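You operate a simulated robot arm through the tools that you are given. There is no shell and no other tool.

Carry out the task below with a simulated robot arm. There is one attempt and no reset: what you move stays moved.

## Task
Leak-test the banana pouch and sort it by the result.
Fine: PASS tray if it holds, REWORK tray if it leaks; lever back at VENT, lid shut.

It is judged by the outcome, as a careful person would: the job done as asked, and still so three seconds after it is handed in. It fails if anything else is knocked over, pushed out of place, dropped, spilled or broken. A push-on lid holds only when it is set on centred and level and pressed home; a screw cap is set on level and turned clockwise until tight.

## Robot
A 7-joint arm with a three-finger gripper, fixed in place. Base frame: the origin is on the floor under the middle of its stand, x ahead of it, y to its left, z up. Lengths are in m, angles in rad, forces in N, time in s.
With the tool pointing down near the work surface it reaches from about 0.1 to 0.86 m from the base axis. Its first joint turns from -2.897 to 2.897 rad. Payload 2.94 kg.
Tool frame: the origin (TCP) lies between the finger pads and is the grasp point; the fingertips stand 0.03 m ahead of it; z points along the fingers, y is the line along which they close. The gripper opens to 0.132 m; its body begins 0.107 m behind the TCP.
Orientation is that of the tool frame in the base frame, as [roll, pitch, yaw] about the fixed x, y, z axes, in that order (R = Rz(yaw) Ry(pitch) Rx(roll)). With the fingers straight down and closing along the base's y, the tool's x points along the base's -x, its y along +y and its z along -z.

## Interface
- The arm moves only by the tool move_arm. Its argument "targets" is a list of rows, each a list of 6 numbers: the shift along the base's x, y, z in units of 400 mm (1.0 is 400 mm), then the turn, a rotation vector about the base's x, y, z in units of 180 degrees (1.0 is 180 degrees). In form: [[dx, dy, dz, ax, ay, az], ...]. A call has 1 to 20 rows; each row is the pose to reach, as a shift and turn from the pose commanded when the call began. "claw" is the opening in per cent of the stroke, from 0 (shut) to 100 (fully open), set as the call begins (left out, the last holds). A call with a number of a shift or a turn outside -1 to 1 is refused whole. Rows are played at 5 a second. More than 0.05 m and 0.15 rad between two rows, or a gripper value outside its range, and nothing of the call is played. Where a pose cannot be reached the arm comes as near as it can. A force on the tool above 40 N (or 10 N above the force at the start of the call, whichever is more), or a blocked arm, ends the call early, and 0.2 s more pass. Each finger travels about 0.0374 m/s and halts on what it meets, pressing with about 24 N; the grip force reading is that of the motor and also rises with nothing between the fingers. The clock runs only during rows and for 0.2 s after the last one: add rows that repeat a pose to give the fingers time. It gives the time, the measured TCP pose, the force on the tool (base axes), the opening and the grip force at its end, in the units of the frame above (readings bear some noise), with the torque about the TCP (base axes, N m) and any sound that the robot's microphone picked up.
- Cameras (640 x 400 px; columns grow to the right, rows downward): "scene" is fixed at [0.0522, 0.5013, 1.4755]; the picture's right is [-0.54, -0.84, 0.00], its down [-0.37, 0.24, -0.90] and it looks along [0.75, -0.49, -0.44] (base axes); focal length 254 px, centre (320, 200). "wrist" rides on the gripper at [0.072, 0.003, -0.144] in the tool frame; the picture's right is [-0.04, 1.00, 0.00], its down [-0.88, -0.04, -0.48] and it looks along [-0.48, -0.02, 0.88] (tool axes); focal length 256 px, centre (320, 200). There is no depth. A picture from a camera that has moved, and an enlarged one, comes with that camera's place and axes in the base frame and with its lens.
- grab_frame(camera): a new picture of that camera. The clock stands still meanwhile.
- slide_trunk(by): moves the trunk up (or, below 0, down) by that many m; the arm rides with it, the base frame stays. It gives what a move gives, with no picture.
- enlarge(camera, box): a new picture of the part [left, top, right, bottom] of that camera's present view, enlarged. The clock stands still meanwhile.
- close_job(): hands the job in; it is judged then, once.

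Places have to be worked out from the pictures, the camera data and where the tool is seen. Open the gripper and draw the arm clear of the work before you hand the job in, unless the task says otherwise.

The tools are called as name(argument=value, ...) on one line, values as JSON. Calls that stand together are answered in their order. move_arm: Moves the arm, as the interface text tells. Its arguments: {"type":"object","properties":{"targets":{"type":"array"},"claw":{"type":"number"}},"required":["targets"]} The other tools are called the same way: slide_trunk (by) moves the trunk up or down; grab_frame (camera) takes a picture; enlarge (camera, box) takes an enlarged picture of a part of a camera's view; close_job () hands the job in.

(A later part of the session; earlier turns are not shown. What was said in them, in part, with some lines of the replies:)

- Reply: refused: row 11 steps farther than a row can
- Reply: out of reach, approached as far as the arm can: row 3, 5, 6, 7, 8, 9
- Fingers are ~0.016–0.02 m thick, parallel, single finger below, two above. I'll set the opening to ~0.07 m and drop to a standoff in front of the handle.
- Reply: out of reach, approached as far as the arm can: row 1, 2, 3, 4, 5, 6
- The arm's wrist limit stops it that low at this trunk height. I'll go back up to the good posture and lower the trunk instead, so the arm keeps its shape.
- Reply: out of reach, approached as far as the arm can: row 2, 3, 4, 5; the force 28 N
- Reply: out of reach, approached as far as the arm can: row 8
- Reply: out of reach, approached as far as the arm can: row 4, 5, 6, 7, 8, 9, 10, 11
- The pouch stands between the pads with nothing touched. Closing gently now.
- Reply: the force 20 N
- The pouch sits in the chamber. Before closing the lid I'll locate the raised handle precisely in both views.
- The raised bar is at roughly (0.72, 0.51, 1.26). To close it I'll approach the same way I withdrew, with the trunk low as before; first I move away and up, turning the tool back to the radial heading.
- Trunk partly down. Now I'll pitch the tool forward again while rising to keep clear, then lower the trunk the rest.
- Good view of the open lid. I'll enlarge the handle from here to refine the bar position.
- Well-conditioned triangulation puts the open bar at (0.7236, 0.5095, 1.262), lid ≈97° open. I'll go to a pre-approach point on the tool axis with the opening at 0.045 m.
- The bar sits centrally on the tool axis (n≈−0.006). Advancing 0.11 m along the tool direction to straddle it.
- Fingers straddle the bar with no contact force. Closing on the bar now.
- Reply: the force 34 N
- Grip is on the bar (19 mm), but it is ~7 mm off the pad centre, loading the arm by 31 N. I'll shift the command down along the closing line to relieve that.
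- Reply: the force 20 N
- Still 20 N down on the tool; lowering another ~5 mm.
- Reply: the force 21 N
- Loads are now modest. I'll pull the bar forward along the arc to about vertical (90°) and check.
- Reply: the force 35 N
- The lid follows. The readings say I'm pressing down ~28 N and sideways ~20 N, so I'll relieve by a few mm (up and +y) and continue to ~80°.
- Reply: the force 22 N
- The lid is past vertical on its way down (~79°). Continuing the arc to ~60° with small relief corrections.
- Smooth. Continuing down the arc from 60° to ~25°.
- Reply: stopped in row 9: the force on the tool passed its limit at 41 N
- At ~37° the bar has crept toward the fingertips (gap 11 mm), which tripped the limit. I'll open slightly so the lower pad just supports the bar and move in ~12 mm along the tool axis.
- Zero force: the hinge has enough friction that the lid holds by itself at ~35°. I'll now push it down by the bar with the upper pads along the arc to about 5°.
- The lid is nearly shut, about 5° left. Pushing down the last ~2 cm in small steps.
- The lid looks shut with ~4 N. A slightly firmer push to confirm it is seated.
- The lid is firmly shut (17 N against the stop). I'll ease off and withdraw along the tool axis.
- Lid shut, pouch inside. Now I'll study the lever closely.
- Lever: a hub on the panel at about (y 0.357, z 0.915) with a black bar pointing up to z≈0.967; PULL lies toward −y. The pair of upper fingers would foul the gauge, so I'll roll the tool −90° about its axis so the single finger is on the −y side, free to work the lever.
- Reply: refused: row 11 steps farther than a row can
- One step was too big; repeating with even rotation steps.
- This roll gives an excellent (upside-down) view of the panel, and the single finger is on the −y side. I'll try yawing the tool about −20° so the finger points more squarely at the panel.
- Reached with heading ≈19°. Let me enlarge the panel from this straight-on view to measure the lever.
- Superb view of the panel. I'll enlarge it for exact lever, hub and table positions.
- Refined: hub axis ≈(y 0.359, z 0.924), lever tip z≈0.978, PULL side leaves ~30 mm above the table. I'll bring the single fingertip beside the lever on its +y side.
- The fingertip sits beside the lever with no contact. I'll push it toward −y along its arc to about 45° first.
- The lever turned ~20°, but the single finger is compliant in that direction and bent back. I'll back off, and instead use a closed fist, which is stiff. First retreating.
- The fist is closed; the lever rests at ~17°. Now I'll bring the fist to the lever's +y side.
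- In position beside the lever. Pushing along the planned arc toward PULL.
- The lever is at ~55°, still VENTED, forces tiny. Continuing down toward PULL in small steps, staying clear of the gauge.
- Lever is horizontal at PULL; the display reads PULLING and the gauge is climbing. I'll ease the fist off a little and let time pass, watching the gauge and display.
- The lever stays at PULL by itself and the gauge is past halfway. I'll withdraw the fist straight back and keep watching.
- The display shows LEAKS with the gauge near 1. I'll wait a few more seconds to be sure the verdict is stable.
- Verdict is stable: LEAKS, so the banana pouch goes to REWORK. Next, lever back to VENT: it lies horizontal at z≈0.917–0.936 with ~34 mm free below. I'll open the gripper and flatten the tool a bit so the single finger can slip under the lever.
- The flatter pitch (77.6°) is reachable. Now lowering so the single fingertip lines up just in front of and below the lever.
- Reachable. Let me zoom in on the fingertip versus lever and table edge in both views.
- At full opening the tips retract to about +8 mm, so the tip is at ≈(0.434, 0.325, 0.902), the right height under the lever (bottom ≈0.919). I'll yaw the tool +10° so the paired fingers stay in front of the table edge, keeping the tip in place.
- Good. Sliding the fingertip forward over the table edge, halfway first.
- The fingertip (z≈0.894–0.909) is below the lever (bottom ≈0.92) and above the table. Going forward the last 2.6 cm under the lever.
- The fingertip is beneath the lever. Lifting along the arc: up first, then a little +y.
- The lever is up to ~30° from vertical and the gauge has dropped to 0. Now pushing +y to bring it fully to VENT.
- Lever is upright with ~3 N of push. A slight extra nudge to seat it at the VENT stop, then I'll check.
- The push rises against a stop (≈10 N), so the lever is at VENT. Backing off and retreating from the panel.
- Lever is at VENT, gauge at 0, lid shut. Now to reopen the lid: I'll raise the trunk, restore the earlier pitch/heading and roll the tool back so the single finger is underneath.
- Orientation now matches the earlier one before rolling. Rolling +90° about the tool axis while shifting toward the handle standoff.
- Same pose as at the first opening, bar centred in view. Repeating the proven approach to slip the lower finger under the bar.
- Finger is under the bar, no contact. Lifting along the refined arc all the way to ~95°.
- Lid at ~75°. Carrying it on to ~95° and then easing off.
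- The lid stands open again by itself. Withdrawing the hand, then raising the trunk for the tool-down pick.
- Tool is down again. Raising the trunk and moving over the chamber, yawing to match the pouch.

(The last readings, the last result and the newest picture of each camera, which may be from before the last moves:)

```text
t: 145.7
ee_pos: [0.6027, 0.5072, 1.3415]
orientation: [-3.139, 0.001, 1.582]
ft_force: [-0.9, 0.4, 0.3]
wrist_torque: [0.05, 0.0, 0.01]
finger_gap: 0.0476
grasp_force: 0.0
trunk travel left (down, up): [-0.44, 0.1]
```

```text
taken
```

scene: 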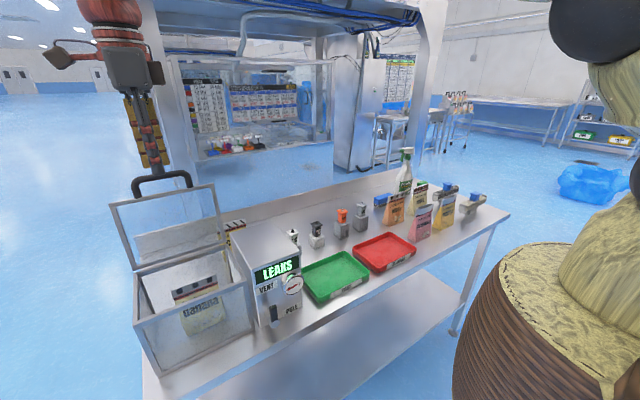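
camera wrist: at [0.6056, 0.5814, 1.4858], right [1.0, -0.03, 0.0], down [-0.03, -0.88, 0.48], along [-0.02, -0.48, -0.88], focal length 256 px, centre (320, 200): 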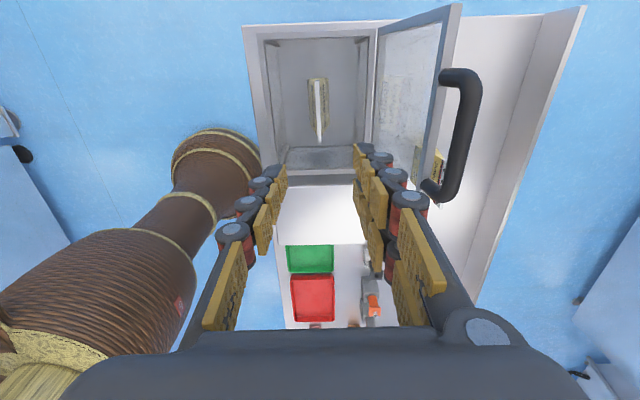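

Above the chamber. A quick zoom to check the pouch's alignment with the tool before descending.

enlarge(camera="wrist", box=[240, 20, 400, 180])

```text
2.50 times, centred on (320, 100) of wrist
camera zoom: at [0.6056, 0.5814, 1.4858], right [1.0, -0.03, 0.0], down [-0.03, -0.88, 0.48], along [-0.02, -0.48, -0.88], focal length 640 px, centre (320, 450)
```

zoom: 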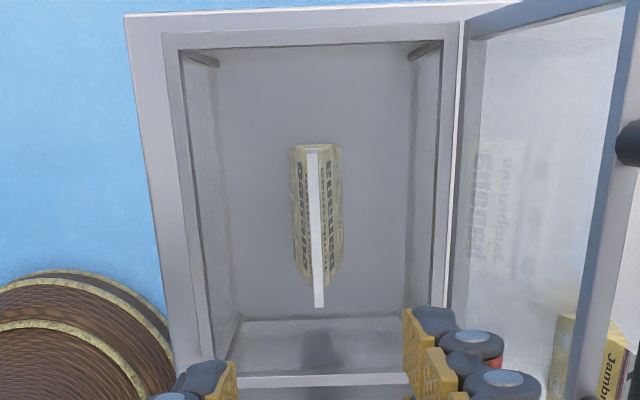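

Pouch top is centred at ≈(0.599, 0.5025). I'll correct by 3 mm and descend to the same grip height as before.

move_arm(targets=[[-0.0075, -0.008, -0.1, 0, 0, 0], [-0.0075, -0.008, -0.2, 0, 0, 0], [-0.0075, -0.008, -0.3, 0, 0, 0], [-0.0075, -0.008, -0.4, 0, 0, 0], [-0.0075, -0.008, -0.5, 0, 0, 0], [-0.0075, -0.008, -0.6, 0, 0, 0], [-0.0075, -0.008, -0.68, 0, 0, 0], [-0.0075, -0.008, -0.75, 0, 0, 0], [-0.0075, -0.008, -0.79, 0, 0, 0], [-0.0075, -0.008, -0.82, 0, 0, 0], [-0.0075, -0.008, -0.82, 0, 0, 0]])

grab_frame(camera="wrist")

enlarge(camera="scene", box=[120, 220, 270, 370])

```text
t: 148.1
ee_pos: [0.597, 0.503, 1.0134]
orientation: [-3.138, 0.003, 1.581]
ft_force: [0.6, 0.6, 0.4]
wrist_torque: [0.0, 0.0, -0.02]
finger_gap: 0.0473
grasp_force: 0.1
trunk travel left (down, up): [-0.44, 0.1]
```

```text
taken
camera wrist: at [0.5999, 0.5765, 1.1577], right [1.0, -0.03, 0.0], down [-0.03, -0.88, 0.48], along [-0.02, -0.48, -0.88], focal length 256 px, centre (320, 200)
```

wrist: 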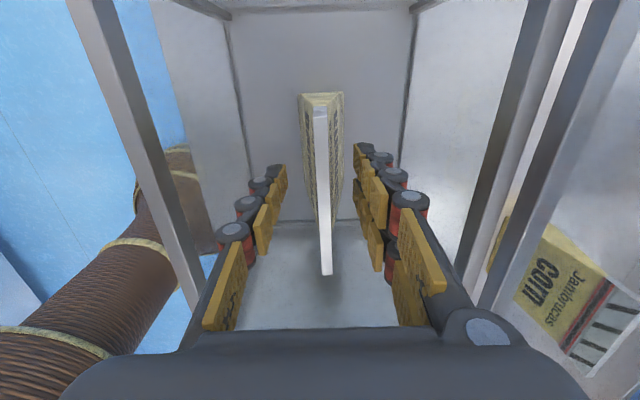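

```text
2.67 times, centred on (195, 295) of scene
camera zoom: at [0.0522, 0.5013, 1.4755], right [-0.54, -0.84, 0.0], down [-0.37, 0.24, -0.9], along [0.75, -0.49, -0.44], focal length 678 px, centre (653, -53)
```

zoom: 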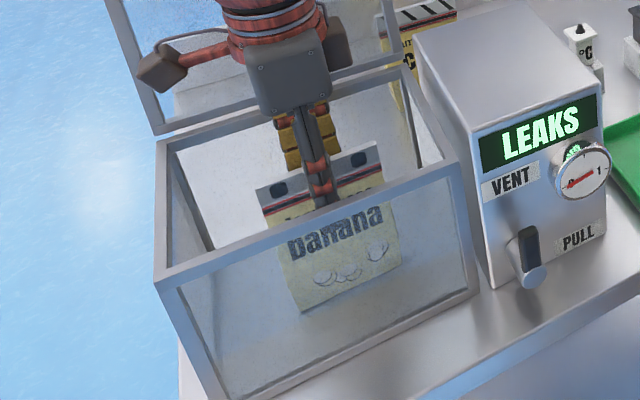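

The pouch is between the pads. Closing the grip.

move_arm(targets=[[0, 0, 0, 0, 0, 0], [0, 0, 0, 0, 0, 0], [0, 0, 0, 0, 0, 0], [0, 0, 0, 0, 0, 0], [0, 0, 0, 0, 0, 0], [0, 0, 0, 0, 0, 0]], claw=0)

move_arm(targets=[[0, 0, 0.05, 0, 0, 0], [0, 0, 0.1, 0, 0, 0], [0, 0, 0.1, 0, 0, 0]])

grab_frame(camera="wrist")

enlarge(camera="scene", box=[120, 220, 270, 370])

```text
t: 149.5
ee_pos: [0.5965, 0.5032, 1.0135]
orientation: [-3.139, 0.003, 1.582]
ft_force: [-0.5, -0.9, -0.5]
wrist_torque: [-0.01, 0.02, 0.02]
finger_gap: 0.0101
grasp_force: 24.0
trunk travel left (down, up): [-0.44, 0.1]
```

```text
t: 150.3
ee_pos: [0.5988, 0.5042, 1.0524]
orientation: [-3.139, 0.001, 1.58]
ft_force: [0.0, -0.8, -0.3]
wrist_torque: [0.0, 0.01, -0.01]
finger_gap: 0.0098
grasp_force: 24.3
trunk travel left (down, up): [-0.44, 0.1]
```

```text
taken
camera wrist: at [0.6014, 0.5764, 1.1975], right [1.0, -0.03, 0.0], down [-0.03, -0.88, 0.48], along [-0.02, -0.48, -0.88], focal length 256 px, centre (320, 200)
```

wrist: 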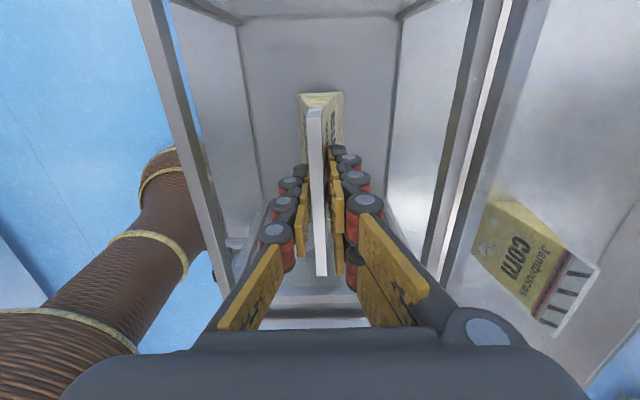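

```text
2.67 times, centred on (195, 295) of scene
camera zoom: at [0.0522, 0.5013, 1.4755], right [-0.54, -0.84, 0.0], down [-0.37, 0.24, -0.9], along [0.75, -0.49, -0.44], focal length 678 px, centre (653, -53)
```

zoom: 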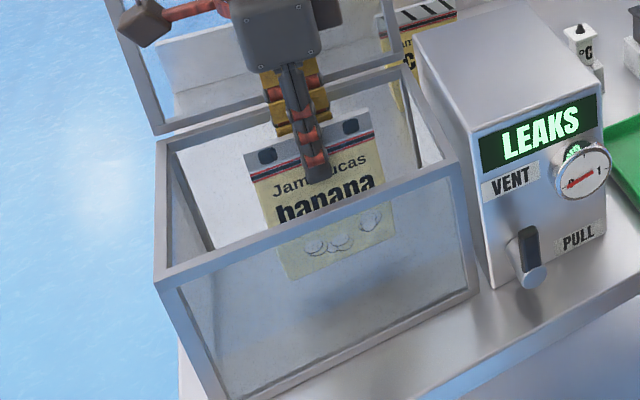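

Pouch lifted cleanly. Raising clear of the rim and carrying it over to the REWORK tray at (0.56, −0.103).

move_arm(targets=[[0, 0, 0.1, 0, 0, 0], [0, 0, 0.2, 0, 0, 0], [0, 0, 0.3, 0, 0, 0], [0, 0, 0.4, 0, 0, 0], [0, 0, 0.52, 0, 0, 0], [0, -0.1, 0.53, 0, 0, 0], [0, -0.2, 0.53, 0, 0, 0], [0, -0.3, 0.53, 0, 0, 0], [0, -0.4, 0.53, 0, 0, 0], [0, -0.5, 0.53, 0, 0, 0], [0, -0.6, 0.53, 0, 0, 0], [0, -0.7, 0.53, 0, 0, 0], [-0.02, -0.8, 0.53, 0, 0, 0], [-0.05, -0.9, 0.53, 0, 0, 0], [-0.08, -0.95, 0.53, 0, 0, 0], [-0.08, -0.95, 0.53, 0, 0, 0]])

grab_frame(camera="scene")

grab_frame(camera="wrist")

```text
t: 153.7
ee_pos: [0.5641, 0.1246, 1.264]
orientation: [-3.137, 0.002, 1.583]
ft_force: [0.0, 0.5, -1.2]
wrist_torque: [-0.01, 0.0, 0.0]
finger_gap: 0.0101
grasp_force: 24.1
trunk travel left (down, up): [-0.44, 0.1]
```

```text
taken
```

scene: 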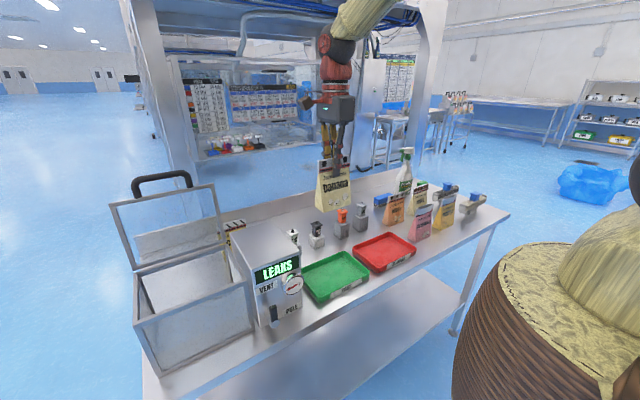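

```text
taken
camera wrist: at [0.5678, 0.1971, 1.4087], right [1.0, -0.03, 0.0], down [-0.03, -0.88, 0.48], along [-0.02, -0.48, -0.88], focal length 256 px, centre (320, 200)
```

wrist: 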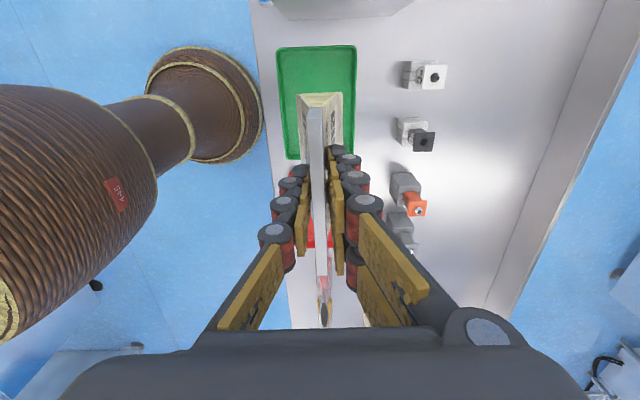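

Continuing to above the REWORK tray centre.

move_arm(targets=[[0, -0.1, 0, 0, 0, 0], [0, -0.2, 0, 0, 0, 0], [0, -0.3, 0, 0, 0, 0], [0, -0.4, 0, 0, 0, 0], [0, -0.5, 0, 0, 0, 0], [-0.005, -0.569, 0, 0, 0, 0], [-0.005, -0.569, 0, 0, 0, 0]])

grab_frame(camera="wrist")

grab_frame(camera="scene")

```text
t: 155.3
ee_pos: [0.5631, -0.1027, 1.2628]
orientation: [-3.14, 0.0, 1.582]
ft_force: [0.1, 0.5, 0.0]
wrist_torque: [-0.02, -0.01, 0.0]
finger_gap: 0.01
grasp_force: 23.9
trunk travel left (down, up): [-0.44, 0.1]
```

```text
taken
camera wrist: at [0.5659, -0.0306, 1.4079], right [1.0, -0.03, 0.0], down [-0.03, -0.88, 0.48], along [-0.02, -0.48, -0.88], focal length 256 px, centre (320, 200)
```

wrist: 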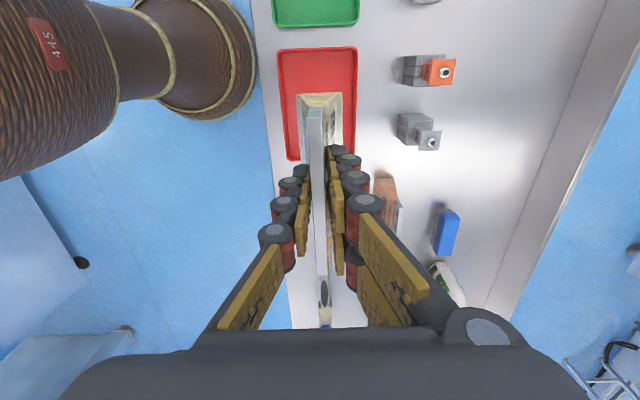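

```text
taken
```

scene: 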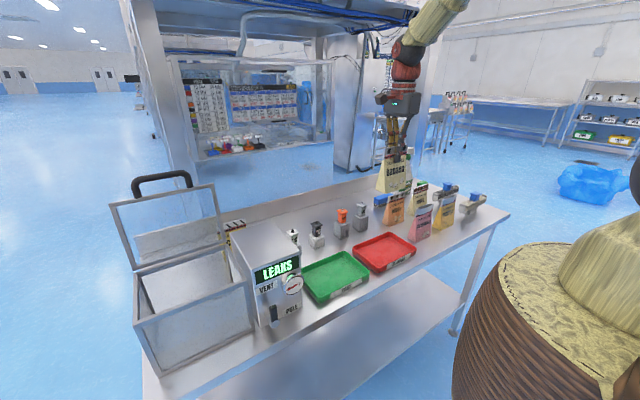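

Tray verified at x 0.494–0.626, y −0.205…−0.013. Centring and lowering to just above the tray floor.

move_arm(targets=[[-0.0075, -0.009, -0.1, 0, 0, 0], [-0.0075, -0.009, -0.2, 0, 0, 0], [-0.0075, -0.009, -0.3, 0, 0, 0], [-0.0075, -0.009, -0.4, 0, 0, 0], [-0.0075, -0.009, -0.5, 0, 0, 0], [-0.0075, -0.009, -0.56, 0, 0, 0], [-0.0075, -0.009, -0.59, 0, 0, 0], [-0.0075, -0.009, -0.59, 0, 0, 0]])

grab_frame(camera="wrist")

enlarge(camera="scene", box=[300, 140, 480, 290])

```text
t: 157.1
ee_pos: [0.5625, -0.1053, 1.0286]
orientation: [-3.141, 0.0, 1.58]
ft_force: [-0.9, 0.7, -0.6]
wrist_torque: [-0.04, 0.03, 0.01]
finger_gap: 0.0103
grasp_force: 23.9
trunk travel left (down, up): [-0.44, 0.1]
```

```text
taken
camera wrist: at [0.5659, -0.033, 1.1723], right [1.0, -0.03, 0.0], down [-0.03, -0.88, 0.48], along [-0.02, -0.48, -0.88], focal length 256 px, centre (320, 200)
```

wrist: 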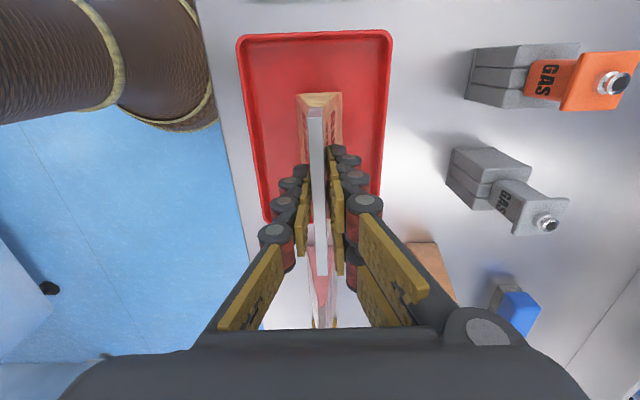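

```text
2.67 times, centred on (390, 215) of scene
camera zoom: at [0.0522, 0.5013, 1.4755], right [-0.54, -0.84, 0.0], down [-0.37, 0.24, -0.9], along [0.75, -0.49, -0.44], focal length 678 px, centre (133, 160)
```

zoom: 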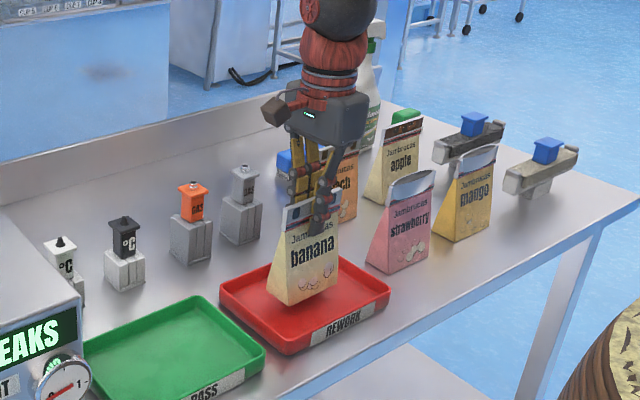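

The pouch hangs over the tray interior. Lowering slowly to find the tray floor.

move_arm(targets=[[0, 0, -0.01, 0, 0, 0], [0, 0, -0.02, 0, 0, 0], [0, 0, -0.03, 0, 0, 0], [0, 0, -0.04, 0, 0, 0], [0, 0, -0.04, 0, 0, 0]])

move_arm(targets=[[0, 0, -0.006, 0, 0, 0], [0, 0, -0.012, 0, 0, 0], [0, 0, -0.012, 0, 0, 0]])

```text
t: 158.3
ee_pos: [0.5616, -0.1061, 1.0127]
orientation: [-3.141, -0.001, 1.579]
ft_force: [1.0, 0.1, 0.5]
wrist_torque: [-0.01, 0.04, 0.06]
finger_gap: 0.0099
grasp_force: 23.8
trunk travel left (down, up): [-0.44, 0.1]
```

```text
t: 159.1
ee_pos: [0.5618, -0.1061, 1.0078]
orientation: [-3.139, 0.0, 1.581]
ft_force: [0.2, 0.7, -0.2]
wrist_torque: [0.03, 0.01, -0.02]
finger_gap: 0.0103
grasp_force: 24.2
trunk travel left (down, up): [-0.44, 0.1]
```

No contact yet at 1.008; stepping down further in ~2 mm steps.

move_arm(targets=[[0, 0, -0.005, 0, 0, 0], [0, 0, -0.009, 0, 0, 0], [0, 0, -0.009, 0, 0, 0]])

```text
t: 159.9
ee_pos: [0.5614, -0.1072, 1.0045]
orientation: [-3.141, 0.002, 1.581]
ft_force: [1.6, 1.8, 5.0]
wrist_torque: [0.17, -0.02, -0.03]
finger_gap: 0.0101
grasp_force: 24.0
trunk travel left (down, up): [-0.44, 0.1]
```

Light contact (5 N) with the tray floor. Releasing.

move_arm(targets=[[0, 0, 0, 0, 0, 0], [0, 0, 0, 0, 0, 0], [0, 0, 0, 0, 0, 0], [0, 0, 0, 0, 0, 0], [0, 0, 0, 0, 0, 0]], claw=36)

grab_frame(camera="wrist")

enlarge(camera="scene", box=[300, 140, 480, 290])

```text
t: 161.1
ee_pos: [0.5606, -0.1072, 1.0047]
orientation: [-3.139, 0.001, 1.581]
ft_force: [0.0, 0.5, 0.3]
wrist_torque: [0.02, 0.03, 0.0]
finger_gap: 0.0476
grasp_force: 0.0
trunk travel left (down, up): [-0.44, 0.1]
```

```text
taken
camera wrist: at [0.5635, -0.0345, 1.149], right [1.0, -0.03, 0.0], down [-0.03, -0.88, 0.48], along [-0.02, -0.48, -0.88], focal length 256 px, centre (320, 200)
```

wrist: 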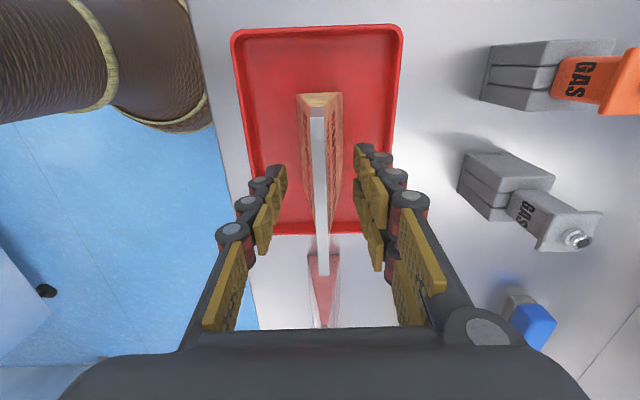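

```text
2.67 times, centred on (390, 215) of scene
camera zoom: at [0.0522, 0.5013, 1.4755], right [-0.54, -0.84, 0.0], down [-0.37, 0.24, -0.9], along [0.75, -0.49, -0.44], focal length 678 px, centre (133, 160)
```

zoom: 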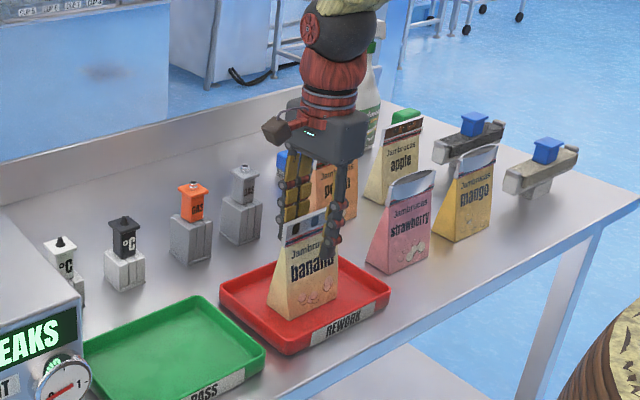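

The pouch stands upright in the REWORK tray. Raising the hand straight up and clear.

move_arm(targets=[[0, 0, 0.06, 0, 0, 0], [0, 0, 0.14, 0, 0, 0], [0, 0, 0.23, 0, 0, 0], [0, 0, 0.33, 0, 0, 0], [0, 0, 0.43, 0, 0, 0], [0, 0, 0.53, 0, 0, 0], [0, 0, 0.65, 0, 0, 0], [0, 0, 0.77, 0, 0, 0], [0, 0, 0.85, 0, 0, 0], [0, 0, 0.95, 0, 0, 0], [0, 0, 0.95, 0, 0, 0]])

grab_frame(camera="scene")

```text
t: 163.5
ee_pos: [0.561, -0.107, 1.383]
orientation: [-3.139, 0.0, 1.582]
ft_force: [-0.2, -0.4, -1.1]
wrist_torque: [-0.01, 0.02, 0.04]
finger_gap: 0.0475
grasp_force: 0.0
trunk travel left (down, up): [-0.44, 0.1]
```

```text
taken
```

scene: 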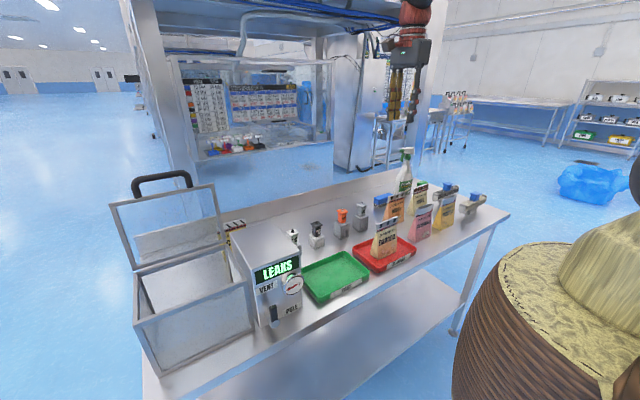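

Pouch is safely in REWORK. Now back to the chamber side to close the lid.

move_arm(targets=[[0, 0.1, 0.02, 0, 0, 0.02], [-0.01, 0.2, 0.04, 0, 0, 0.04], [-0.03, 0.3, 0.06, 0, 0, 0.06], [-0.05, 0.4, 0.08, 0, 0, 0.08], [-0.07, 0.5, 0.1, 0, 0, 0.1], [-0.09, 0.6, 0.12, 0, 0, 0.125], [-0.11, 0.7, 0.12, 0, 0, 0.15], [-0.13, 0.8, 0.12, 0, 0, 0.175], [-0.15, 0.9, 0.12, 0, 0, 0.2], [-0.15, 0.98, 0.12, 0, 0, 0.212], [-0.15, 0.98, 0.12, 0, 0, 0.212]], claw=53)

slide_trunk(by=-0.17)

move_arm(targets=[[0, 0.02, 0.06, 0.0274, -0.034, 0], [0, 0.04, 0.12, 0.0548, -0.068, 0], [0, 0.06, 0.18, 0.0823, -0.1019, 0], [0, 0.08, 0.24, 0.1097, -0.1359, 0], [0, 0.1, 0.3, 0.1371, -0.1699, 0], [0, 0.11, 0.35, 0.1645, -0.2039, 0], [0, 0.11, 0.4, 0.192, -0.2378, 0], [0, 0.11, 0.44, 0.2194, -0.2718, 0], [0, 0.11, 0.44, 0.2194, -0.2718, 0]])

```text
t: 165.9
ee_pos: [0.5004, 0.2881, 1.4297]
orientation: [-3.14, 0.0, 2.249]
ft_force: [0.0, -0.2, 0.0]
wrist_torque: [0.01, 0.03, 0.01]
finger_gap: 0.0701
grasp_force: 0.0
trunk travel left (down, up): [-0.44, 0.1]
```

```text
t: 167.8
ee_pos: [0.501, 0.2885, 1.2605]
orientation: [-3.139, 0.0, 2.25]
ft_force: [-0.6, -0.2, -0.5]
wrist_torque: [-0.01, 0.02, -0.04]
finger_gap: 0.0699
grasp_force: 0.0
trunk travel left (down, up): [-0.27, 0.27]
```

```text
t: 169.8
ee_pos: [0.5012, 0.3325, 1.4372]
orientation: [2.045, -0.001, 2.247]
ft_force: [-0.9, -0.5, 0.1]
wrist_torque: [-0.02, -0.02, 0.03]
finger_gap: 0.0699
grasp_force: 0.0
trunk travel left (down, up): [-0.27, 0.27]
```

Pitched forward as before. Lowering the trunk and re-measuring the raised handle.

slide_trunk(by=-0.18)

enlarge(camera="wrist", box=[340, 40, 460, 180])

enlarge(camera="scene", box=[95, 160, 235, 260])

```text
t: 171.8
ee_pos: [0.5008, 0.3315, 1.2576]
orientation: [2.046, -0.002, 2.249]
ft_force: [0.7, -0.1, -0.6]
wrist_torque: [-0.02, -0.03, -0.01]
finger_gap: 0.07
grasp_force: 0.0
trunk travel left (down, up): [-0.09, 0.45]
```

```text
2.86 times, centred on (400, 110) of wrist
camera zoom: at [0.3575, 0.3092, 1.3274], right [0.38, 0.25, 0.89], down [0.21, -0.96, 0.18], along [0.9, 0.11, -0.42], focal length 731 px, centre (91, 457)
```

zoom: 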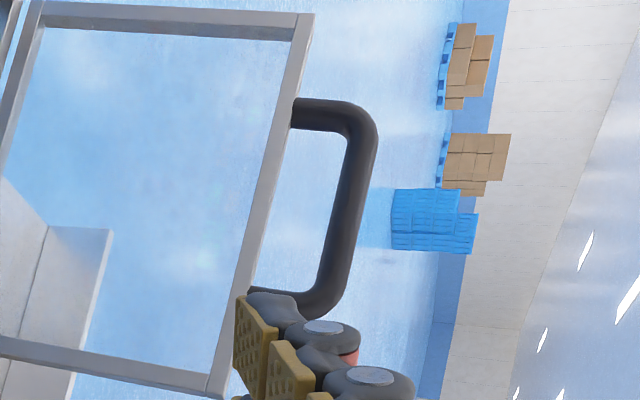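

```text
4.00 times, centred on (165, 210) of scene
camera zoom: at [0.0522, 0.5013, 1.4755], right [-0.54, -0.84, 0.0], down [-0.37, 0.24, -0.9], along [0.75, -0.49, -0.44], focal length 1018 px, centre (940, 160)
```

zoom: 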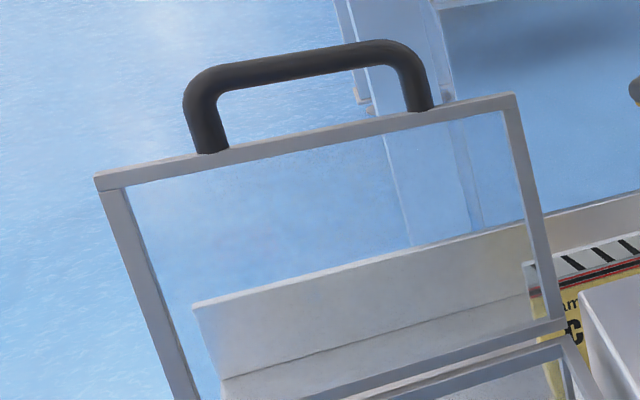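

The handle is exactly where it was before (0.7236, 0.5095, 1.262). Repeating the pre-approach with opening 0.045.

move_arm(targets=[[0.06, 0.045, 0.05, 0, 0, 0], [0.13, 0.1, 0.1, 0, 0, 0], [0.2, 0.155, 0.14, 0, 0, 0], [0.27, 0.21, 0.165, 0, 0, 0], [0.342, 0.273, 0.1745, 0, 0, 0], [0.342, 0.273, 0.1745, 0, 0, 0]], claw=34)

move_arm(targets=[[0.05, 0.04, -0.0328, 0, 0, 0], [0.1, 0.08, -0.0656, 0, 0, 0], [0.14, 0.112, -0.0918, 0, 0, 0], [0.17, 0.136, -0.1115, 0, 0, 0], [0.19, 0.153, -0.1245, 0, 0, 0], [0.19, 0.153, -0.1245, 0, 0, 0]])

grab_frame(camera="wrist")

enlarge(camera="scene", box=[95, 110, 265, 270])

```text
t: 173.2
ee_pos: [0.6377, 0.4392, 1.327]
orientation: [2.046, -0.002, 2.248]
ft_force: [-0.7, 0.9, 0.1]
wrist_torque: [-0.03, -0.01, 0.0]
finger_gap: 0.045
grasp_force: 0.1
trunk travel left (down, up): [-0.09, 0.45]
```

```text
t: 174.6
ee_pos: [0.714, 0.5012, 1.2772]
orientation: [2.046, -0.002, 2.248]
ft_force: [-0.7, -0.6, 0.5]
wrist_torque: [-0.02, -0.01, -0.03]
finger_gap: 0.0448
grasp_force: 0.0
trunk travel left (down, up): [-0.09, 0.45]
```

```text
taken
camera wrist: at [0.5706, 0.4786, 1.3467], right [0.38, 0.25, 0.89], down [0.21, -0.96, 0.18], along [0.9, 0.11, -0.42], focal length 256 px, centre (320, 200)
```

wrist: 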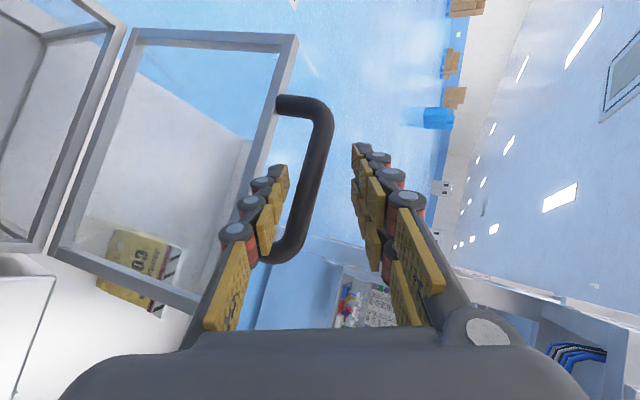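

```text
2.50 times, centred on (180, 190) of scene
camera zoom: at [0.0522, 0.5013, 1.4755], right [-0.54, -0.84, 0.0], down [-0.37, 0.24, -0.9], along [0.75, -0.49, -0.44], focal length 636 px, centre (670, 225)
```

zoom: 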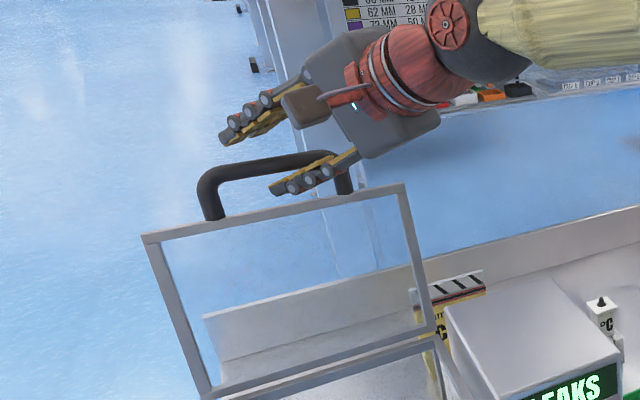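

Straddling the bar as before. Closing partway while shifting ~5 mm toward it, then gripping.

move_arm(targets=[[-0.002, -0.002, -0.005, 0, 0, 0], [-0.0045, -0.0035, -0.011, 0, 0, 0], [-0.0045, -0.0035, -0.011, 0, 0, 0]], claw=24)

move_arm(targets=[[0, 0, -0.003, 0, 0, 0], [-0.001, -0.001, -0.005, 0, 0, 0], [-0.001, -0.001, -0.005, 0, 0, 0], [-0.001, -0.001, -0.005, 0, 0, 0]], claw=0)

```text
t: 175.4
ee_pos: [0.7121, 0.5015, 1.2719]
orientation: [2.047, -0.003, 2.249]
ft_force: [-0.2, 0.6, -0.1]
wrist_torque: [-0.04, -0.01, 0.01]
finger_gap: 0.0317
grasp_force: 0.2
trunk travel left (down, up): [-0.09, 0.45]
```

```text
t: 176.4
ee_pos: [0.7124, 0.4999, 1.2706]
orientation: [2.048, -0.001, 2.248]
ft_force: [-0.7, -1.7, -4.3]
wrist_torque: [0.96, 0.1, -0.4]
finger_gap: 0.0215
grasp_force: 45.1
trunk travel left (down, up): [-0.09, 0.45]
```

Gripped with low residual force. Pulling forward along the arc to ~85° with a slightly higher path this time.

move_arm(targets=[[-0.0115, 0.002, 0.005, 0, 0, 0], [-0.023, 0.002, 0.009, 0, 0, 0], [-0.0345, 0.002, 0.012, 0, 0, 0], [-0.046, 0.002, 0.015, 0, 0, 0], [-0.064, 0.002, 0.018, 0, 0, 0], [-0.087, 0.002, 0.02, 0, 0, 0], [-0.11, 0.002, 0.021, 0, 0, 0], [-0.11, 0.002, 0.021, 0, 0, 0]])

grab_frame(camera="wrist")

```text
t: 178.2
ee_pos: [0.6683, 0.5021, 1.2739]
orientation: [2.053, -0.001, 2.246]
ft_force: [-1.0, -10.6, -25.6]
wrist_torque: [0.62, 0.41, -0.42]
finger_gap: 0.0203
grasp_force: 45.1
trunk travel left (down, up): [-0.09, 0.45]
```

```text
taken
camera wrist: at [0.5246, 0.4784, 1.3459], right [0.39, 0.26, 0.89], down [0.21, -0.96, 0.18], along [0.9, 0.11, -0.43], focal length 256 px, centre (320, 200)
```

wrist: 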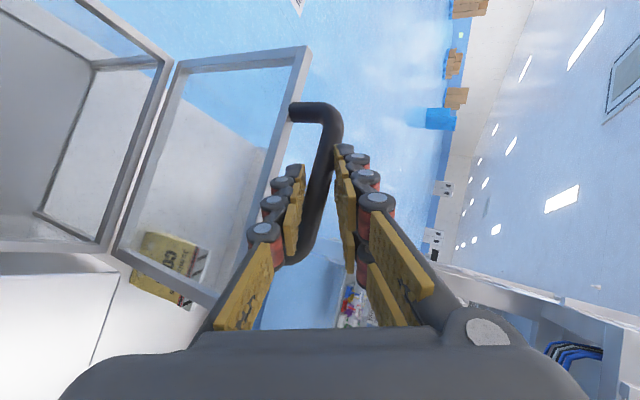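

The lid is at about 85° now and holds by its own friction. I'll loosen the grip to a cage (0.034) and shift in 1 cm to keep the bar deep between the pads.

move_arm(targets=[[0, 0, -0.01, 0, 0, 0], [0, 0, -0.012, 0, 0, 0], [0.008, 0.006, -0.017, 0, 0, 0], [0.008, 0.006, -0.017, 0, 0, 0]], claw=26)

grab_frame(camera="wrist")

enlarge(camera="scene", box=[95, 110, 265, 270])

```text
t: 179.2
ee_pos: [0.6713, 0.5036, 1.2744]
orientation: [2.045, -0.002, 2.248]
ft_force: [-0.4, 0.7, -0.3]
wrist_torque: [0.0, 0.02, 0.02]
finger_gap: 0.0344
grasp_force: 0.1
trunk travel left (down, up): [-0.09, 0.45]
```

```text
taken
camera wrist: at [0.5276, 0.4809, 1.3433], right [0.38, 0.25, 0.89], down [0.21, -0.96, 0.18], along [0.9, 0.11, -0.42], focal length 256 px, centre (320, 200)
```

wrist: 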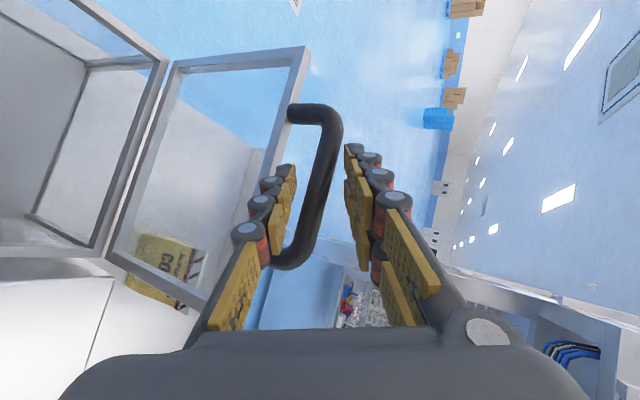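

```text
2.50 times, centred on (180, 190) of scene
camera zoom: at [0.0522, 0.5013, 1.4755], right [-0.54, -0.84, 0.0], down [-0.37, 0.24, -0.9], along [0.75, -0.49, -0.44], focal length 636 px, centre (670, 225)
```

zoom: 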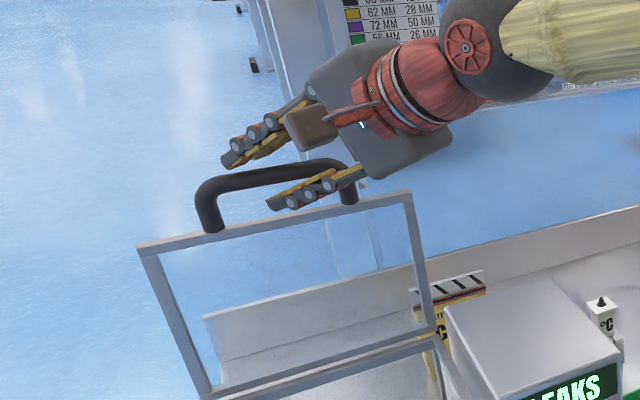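

Caged, zero force, lid holding. I'll press the upper pads onto the bar and follow the arc to ~70°.

move_arm(targets=[[-0.006, -0.005, -0.0155, 0, 0, 0], [-0.034, -0.005, -0.0178, 0, 0, 0], [-0.0617, -0.005, -0.0198, 0, 0, 0], [-0.084, -0.005, -0.0235, 0, 0, 0], [-0.107, -0.005, -0.0275, 0, 0, 0], [-0.13, -0.005, -0.0335, 0, 0, 0], [-0.152, -0.005, -0.0395, 0, 0, 0], [-0.152, -0.005, -0.0395, 0, 0, 0]])

grab_frame(camera="wrist")

enlarge(camera="scene", box=[95, 110, 265, 270])

```text
t: 181.0
ee_pos: [0.6073, 0.5, 1.2594]
orientation: [2.045, -0.001, 2.249]
ft_force: [-3.4, -1.8, 14.3]
wrist_torque: [0.36, -0.38, 0.11]
finger_gap: 0.0413
grasp_force: 5.8
trunk travel left (down, up): [-0.09, 0.45]
```

```text
taken
camera wrist: at [0.4642, 0.4769, 1.3284], right [0.38, 0.25, 0.89], down [0.21, -0.96, 0.18], along [0.9, 0.12, -0.42], focal length 256 px, centre (320, 200)
```

wrist: 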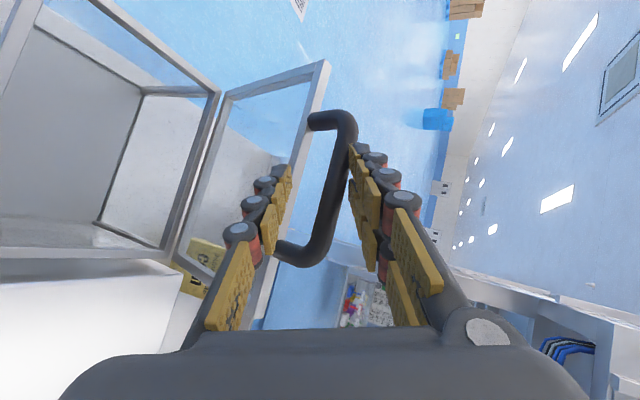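

```text
2.50 times, centred on (180, 190) of scene
camera zoom: at [0.0522, 0.5013, 1.4755], right [-0.54, -0.84, 0.0], down [-0.37, 0.24, -0.9], along [0.75, -0.49, -0.44], focal length 636 px, centre (670, 225)
```

zoom: 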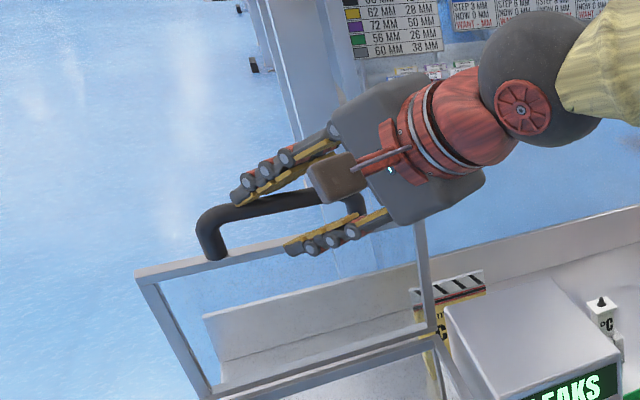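

Pushing works well (lid ~72°). Continuing along the arc with a slight inward bias to ~45°.

move_arm(targets=[[-0.02, 0.002, -0.009, 0, 0, 0], [-0.04, 0.004, -0.018, 0, 0, 0], [-0.056, 0.008, -0.031, 0, 0, 0], [-0.0715, 0.011, -0.044, 0, 0, 0], [-0.092, 0.011, -0.055, 0, 0, 0], [-0.112, 0.011, -0.067, 0, 0, 0], [-0.131, 0.011, -0.08, 0, 0, 0], [-0.15, 0.011, -0.0935, 0, 0, 0], [-0.168, 0.011, -0.108, 0, 0, 0], [-0.185, 0.011, -0.123, 0, 0, 0], [-0.185, 0.011, -0.123, 0, 0, 0]])

grab_frame(camera="wrist")

enlarge(camera="scene", box=[95, 160, 285, 340])

```text
t: 183.4
ee_pos: [0.5359, 0.5068, 1.2066]
orientation: [2.047, -0.002, 2.248]
ft_force: [0.1, -0.5, 0.1]
wrist_torque: [0.02, -0.02, -0.01]
finger_gap: 0.0343
grasp_force: 0.0
trunk travel left (down, up): [-0.09, 0.45]
```

```text
taken
camera wrist: at [0.3921, 0.4841, 1.2771], right [0.39, 0.25, 0.89], down [0.21, -0.96, 0.18], along [0.9, 0.11, -0.42], focal length 256 px, centre (320, 200)
```

wrist: 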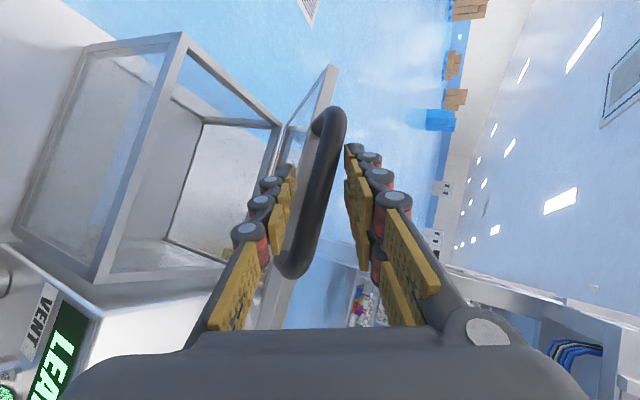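

```text
2.22 times, centred on (190, 250) of scene
camera zoom: at [0.0522, 0.5013, 1.4755], right [-0.54, -0.84, 0.0], down [-0.37, 0.24, -0.9], along [0.75, -0.49, -0.44], focal length 565 px, centre (609, 89)
```

zoom: 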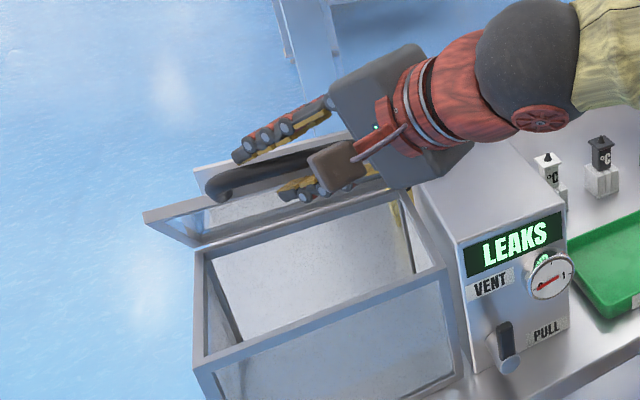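

Lid at ~43°, bar well inside the cage, no force. Continuing the push down to ~5°, as on the first closing.

move_arm(targets=[[-0.022, -0.01, -0.013, 0, 0, 0], [-0.045, -0.0205, -0.0265, 0, 0, 0], [-0.075, -0.0205, -0.062, 0, 0, 0], [-0.101, -0.0205, -0.1, 0, 0, 0], [-0.1245, -0.0205, -0.14, 0, 0, 0], [-0.144, -0.0205, -0.182, 0, 0, 0], [-0.16, -0.0205, -0.225, 0, 0, 0], [-0.1725, -0.0205, -0.27, 0, 0, 0], [-0.1805, -0.0205, -0.31, 0, 0, 0], [-0.1805, -0.0205, -0.31, 0, 0, 0]])

grab_frame(camera="wrist")

enlarge(camera="scene", box=[95, 200, 285, 380])

```text
t: 185.6
ee_pos: [0.4627, 0.4989, 1.0839]
orientation: [2.047, -0.001, 2.248]
ft_force: [-0.5, 0.5, -0.2]
wrist_torque: [0.0, -0.01, -0.03]
finger_gap: 0.0347
grasp_force: 0.0
trunk travel left (down, up): [-0.09, 0.45]
```

```text
taken
camera wrist: at [0.3201, 0.4762, 1.1539], right [0.38, 0.25, 0.89], down [0.21, -0.96, 0.18], along [0.9, 0.11, -0.42], focal length 256 px, centre (320, 200)
```

wrist: 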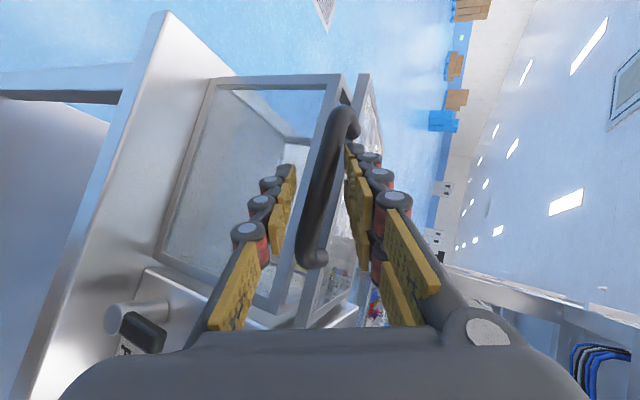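

```text
2.22 times, centred on (190, 290) of scene
camera zoom: at [0.0522, 0.5013, 1.4755], right [-0.54, -0.84, 0.0], down [-0.37, 0.24, -0.9], along [0.75, -0.49, -0.44], focal length 565 px, centre (609, 0)
```

zoom: 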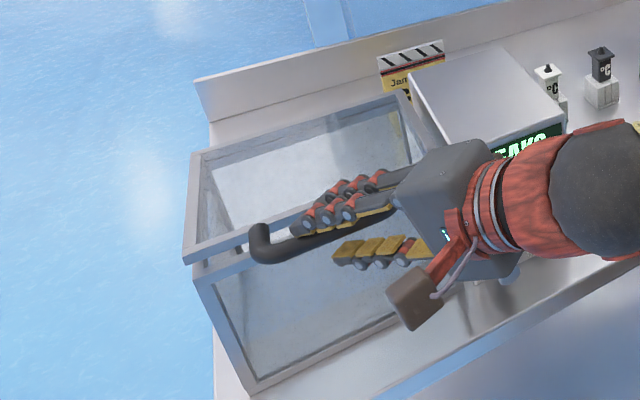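

Nearly shut. Pushing the last ~2 cm down and pressing to the stop.

move_arm(targets=[[-0.002, -0.001, -0.015, 0, 0, 0], [-0.003, -0.002, -0.03, 0, 0, 0], [-0.004, -0.002, -0.042, 0, 0, 0], [-0.005, -0.002, -0.054, 0, 0, 0], [-0.005, -0.002, -0.064, 0, 0, 0], [-0.005, -0.002, -0.064, 0, 0, 0]])

enlarge(camera="scene", box=[95, 200, 285, 380])

enlarge(camera="wrist", box=[200, 60, 420, 260])

```text
t: 187.0
ee_pos: [0.4607, 0.4982, 1.0618]
orientation: [2.042, -0.002, 2.247]
ft_force: [-1.5, -5.1, 14.0]
wrist_torque: [0.58, -0.2, -0.06]
finger_gap: 0.0411
grasp_force: 5.1
trunk travel left (down, up): [-0.09, 0.45]
```

```text
2.22 times, centred on (190, 290) of scene
camera zoom: at [0.0522, 0.5013, 1.4755], right [-0.54, -0.84, 0.0], down [-0.37, 0.24, -0.9], along [0.75, -0.49, -0.44], focal length 565 px, centre (609, 0)
```

zoom: 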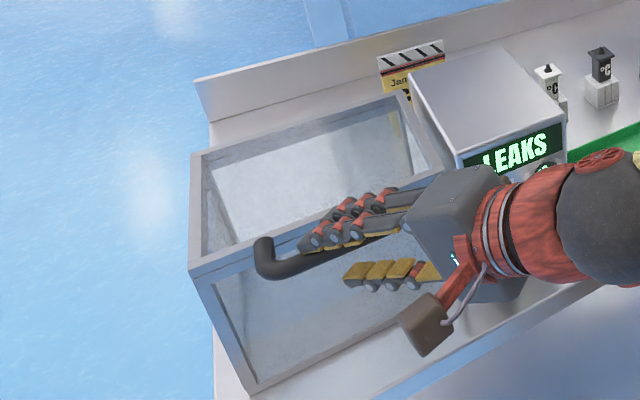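

```text
2.00 times, centred on (310, 160) of wrist
camera zoom: at [0.3177, 0.4736, 1.1302], right [0.38, 0.25, 0.89], down [0.21, -0.96, 0.18], along [0.9, 0.12, -0.42], focal length 512 px, centre (340, 280)
```

zoom: 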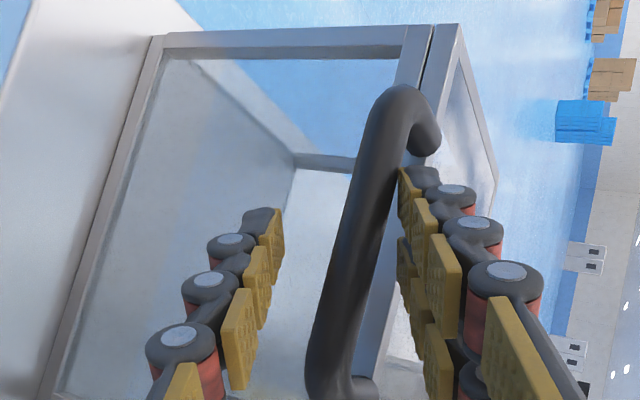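

The lid is shut against the stop (14 N), the seam matches the earlier closed state. Easing off and withdrawing along the tool axis.

move_arm(targets=[[0, 0.001, 0.016, 0, 0, 0], [-0.05, -0.04, 0.047, 0, 0, 0], [-0.1, -0.08, 0.082, 0, 0, 0], [-0.16, -0.13, 0.122, 0, 0, 0], [-0.22, -0.19, 0.18, 0, 0, 0], [-0.22, -0.22, 0.28, 0, 0, 0], [-0.22, -0.22, 0.28, 0, 0, 0]])

grab_frame(camera="scene")

grab_frame(camera="wrist")

```text
t: 188.6
ee_pos: [0.3734, 0.4083, 1.1715]
orientation: [2.046, -0.002, 2.248]
ft_force: [-0.1, 0.4, 0.2]
wrist_torque: [0.02, -0.02, 0.02]
finger_gap: 0.0343
grasp_force: 0.1
trunk travel left (down, up): [-0.09, 0.45]
```

```text
taken
```

scene: 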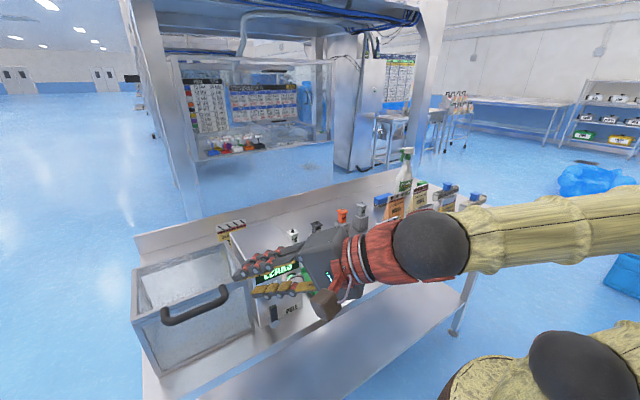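

```text
taken
camera wrist: at [0.2289, 0.3859, 1.2413], right [0.38, 0.25, 0.89], down [0.21, -0.96, 0.18], along [0.9, 0.11, -0.42], focal length 256 px, centre (320, 200)
```

wrist: 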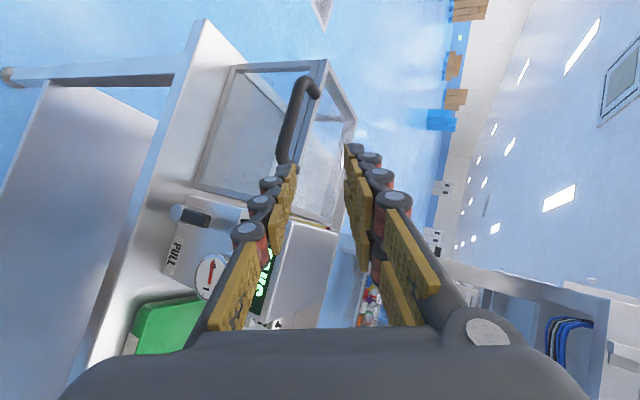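

Lid is shut. I'll raise the trunk, open the gripper fully, and check the whole bench.

slide_trunk(by=0.25)

move_arm(targets=[[-0.02, -0.02, 0.02, -0.0275, 0.0344, 0], [-0.04, -0.04, 0.03, -0.055, 0.0688, 0], [-0.05, -0.06, 0.04, -0.0824, 0.1032, 0], [-0.05, -0.08, 0.05, -0.1099, 0.1377, 0], [-0.05, -0.1, 0.05, -0.1374, 0.1721, 0], [-0.05, -0.12, 0.05, -0.1649, 0.2065, 0], [-0.05, -0.14, 0.05, -0.1923, 0.2409, 0], [-0.05, -0.16, 0.05, -0.2198, 0.2753, 0], [-0.05, -0.16, 0.05, -0.2198, 0.2753, 0]], claw=100)

grab_frame(camera="scene")

enlarge(camera="scene", box=[120, 210, 320, 370])

enlarge(camera="scene", box=[290, 140, 510, 300])

```text
t: 191.2
ee_pos: [0.3723, 0.4092, 1.4215]
orientation: [2.046, -0.003, 2.249]
ft_force: [0.0, 1.0, -0.1]
wrist_torque: [0.01, 0.03, 0.02]
finger_gap: 0.0341
grasp_force: 0.2
trunk travel left (down, up): [-0.34, 0.2]
```

```text
t: 193.2
ee_pos: [0.3522, 0.3446, 1.441]
orientation: [-3.131, -0.005, 2.244]
ft_force: [-0.3, -0.4, 0.7]
wrist_torque: [-0.02, -0.01, 0.01]
finger_gap: 0.132
grasp_force: 0.0
trunk travel left (down, up): [-0.34, 0.2]
```

```text
taken
```

scene: 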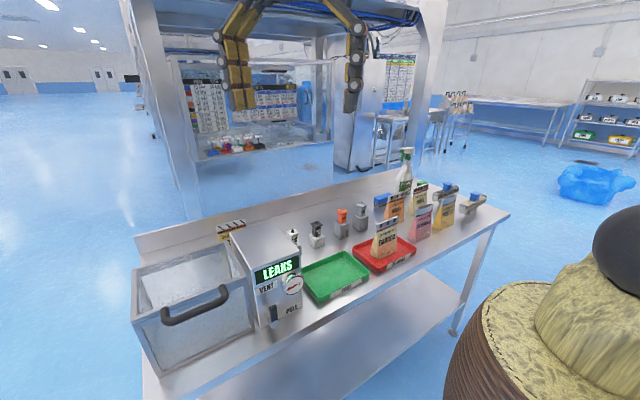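

```text
2.50 times, centred on (220, 290) of scene
camera zoom: at [0.0522, 0.5013, 1.4755], right [-0.54, -0.84, 0.0], down [-0.37, 0.24, -0.9], along [0.75, -0.49, -0.44], focal length 636 px, centre (570, -25)
```

zoom: 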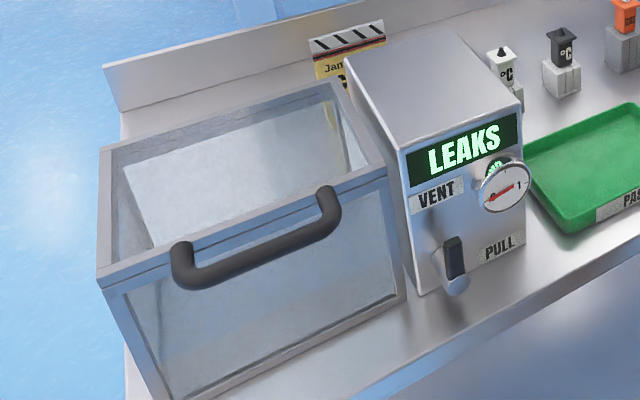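

```text
2.50 times, centred on (400, 220) of scene
camera zoom: at [0.0522, 0.5013, 1.4755], right [-0.54, -0.84, 0.0], down [-0.37, 0.24, -0.9], along [0.75, -0.49, -0.44], focal length 636 px, centre (120, 150)
```

zoom: 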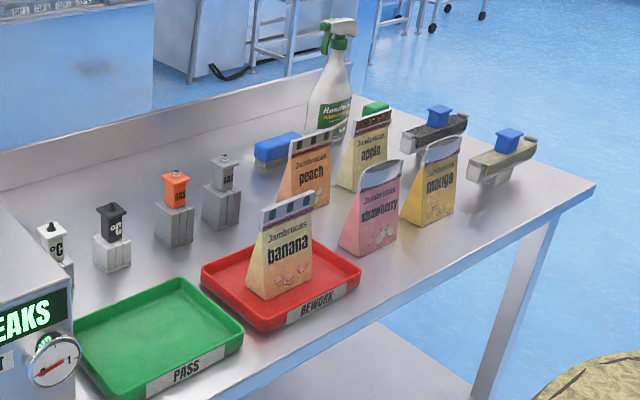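

Everything looks right. I'll compare the lever closely with its original position using the same zoom box as at the start.

enlarge(camera="scene", box=[240, 245, 320, 330])

```text
4.71 times, centred on (280, 288) of scene
camera zoom: at [0.0522, 0.5013, 1.4755], right [-0.54, -0.84, 0.0], down [-0.37, 0.24, -0.9], along [0.75, -0.49, -0.44], focal length 1197 px, centre (508, -212)
```

zoom: 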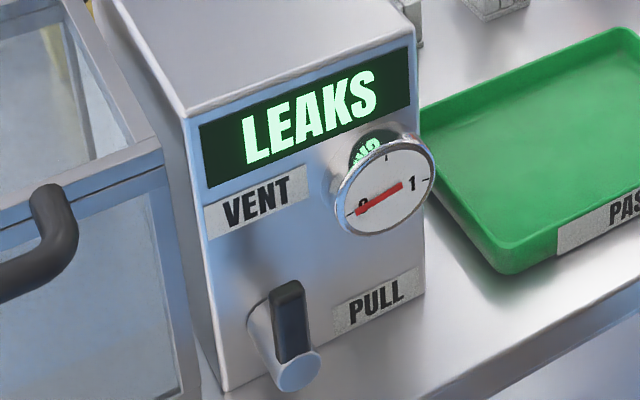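

The lever and lid match their original positions exactly: lever at VENT, gauge at 0 and lid shut. The banana pouch (result: LEAKS) stands in the REWORK tray, nothing else has moved, and the gripper is open and clear. Handing in the job.

close_job()

```text
The job is handed in.
```

The banana pouch leaked, so it is now standing upright in the REWORK tray. The tester pulled its gauge to about 1 and showed LEAKS, and the reading did not change over the next few seconds.

- **Tester:** the lever is back at VENT, the lid is shut and pressed to its stop, and the gauge reads 0. The display still shows LEAKS rather than the VENTED it showed at the start.
- **Bench:** nothing else looks moved or knocked over in the final camera views. While I was first reaching for the lid handle, a fingertip pressed on it with about 27 N. I backed off, and the chamber had not shifted.
- **Arm:** the gripper is open and the arm is raised clear of the bench.
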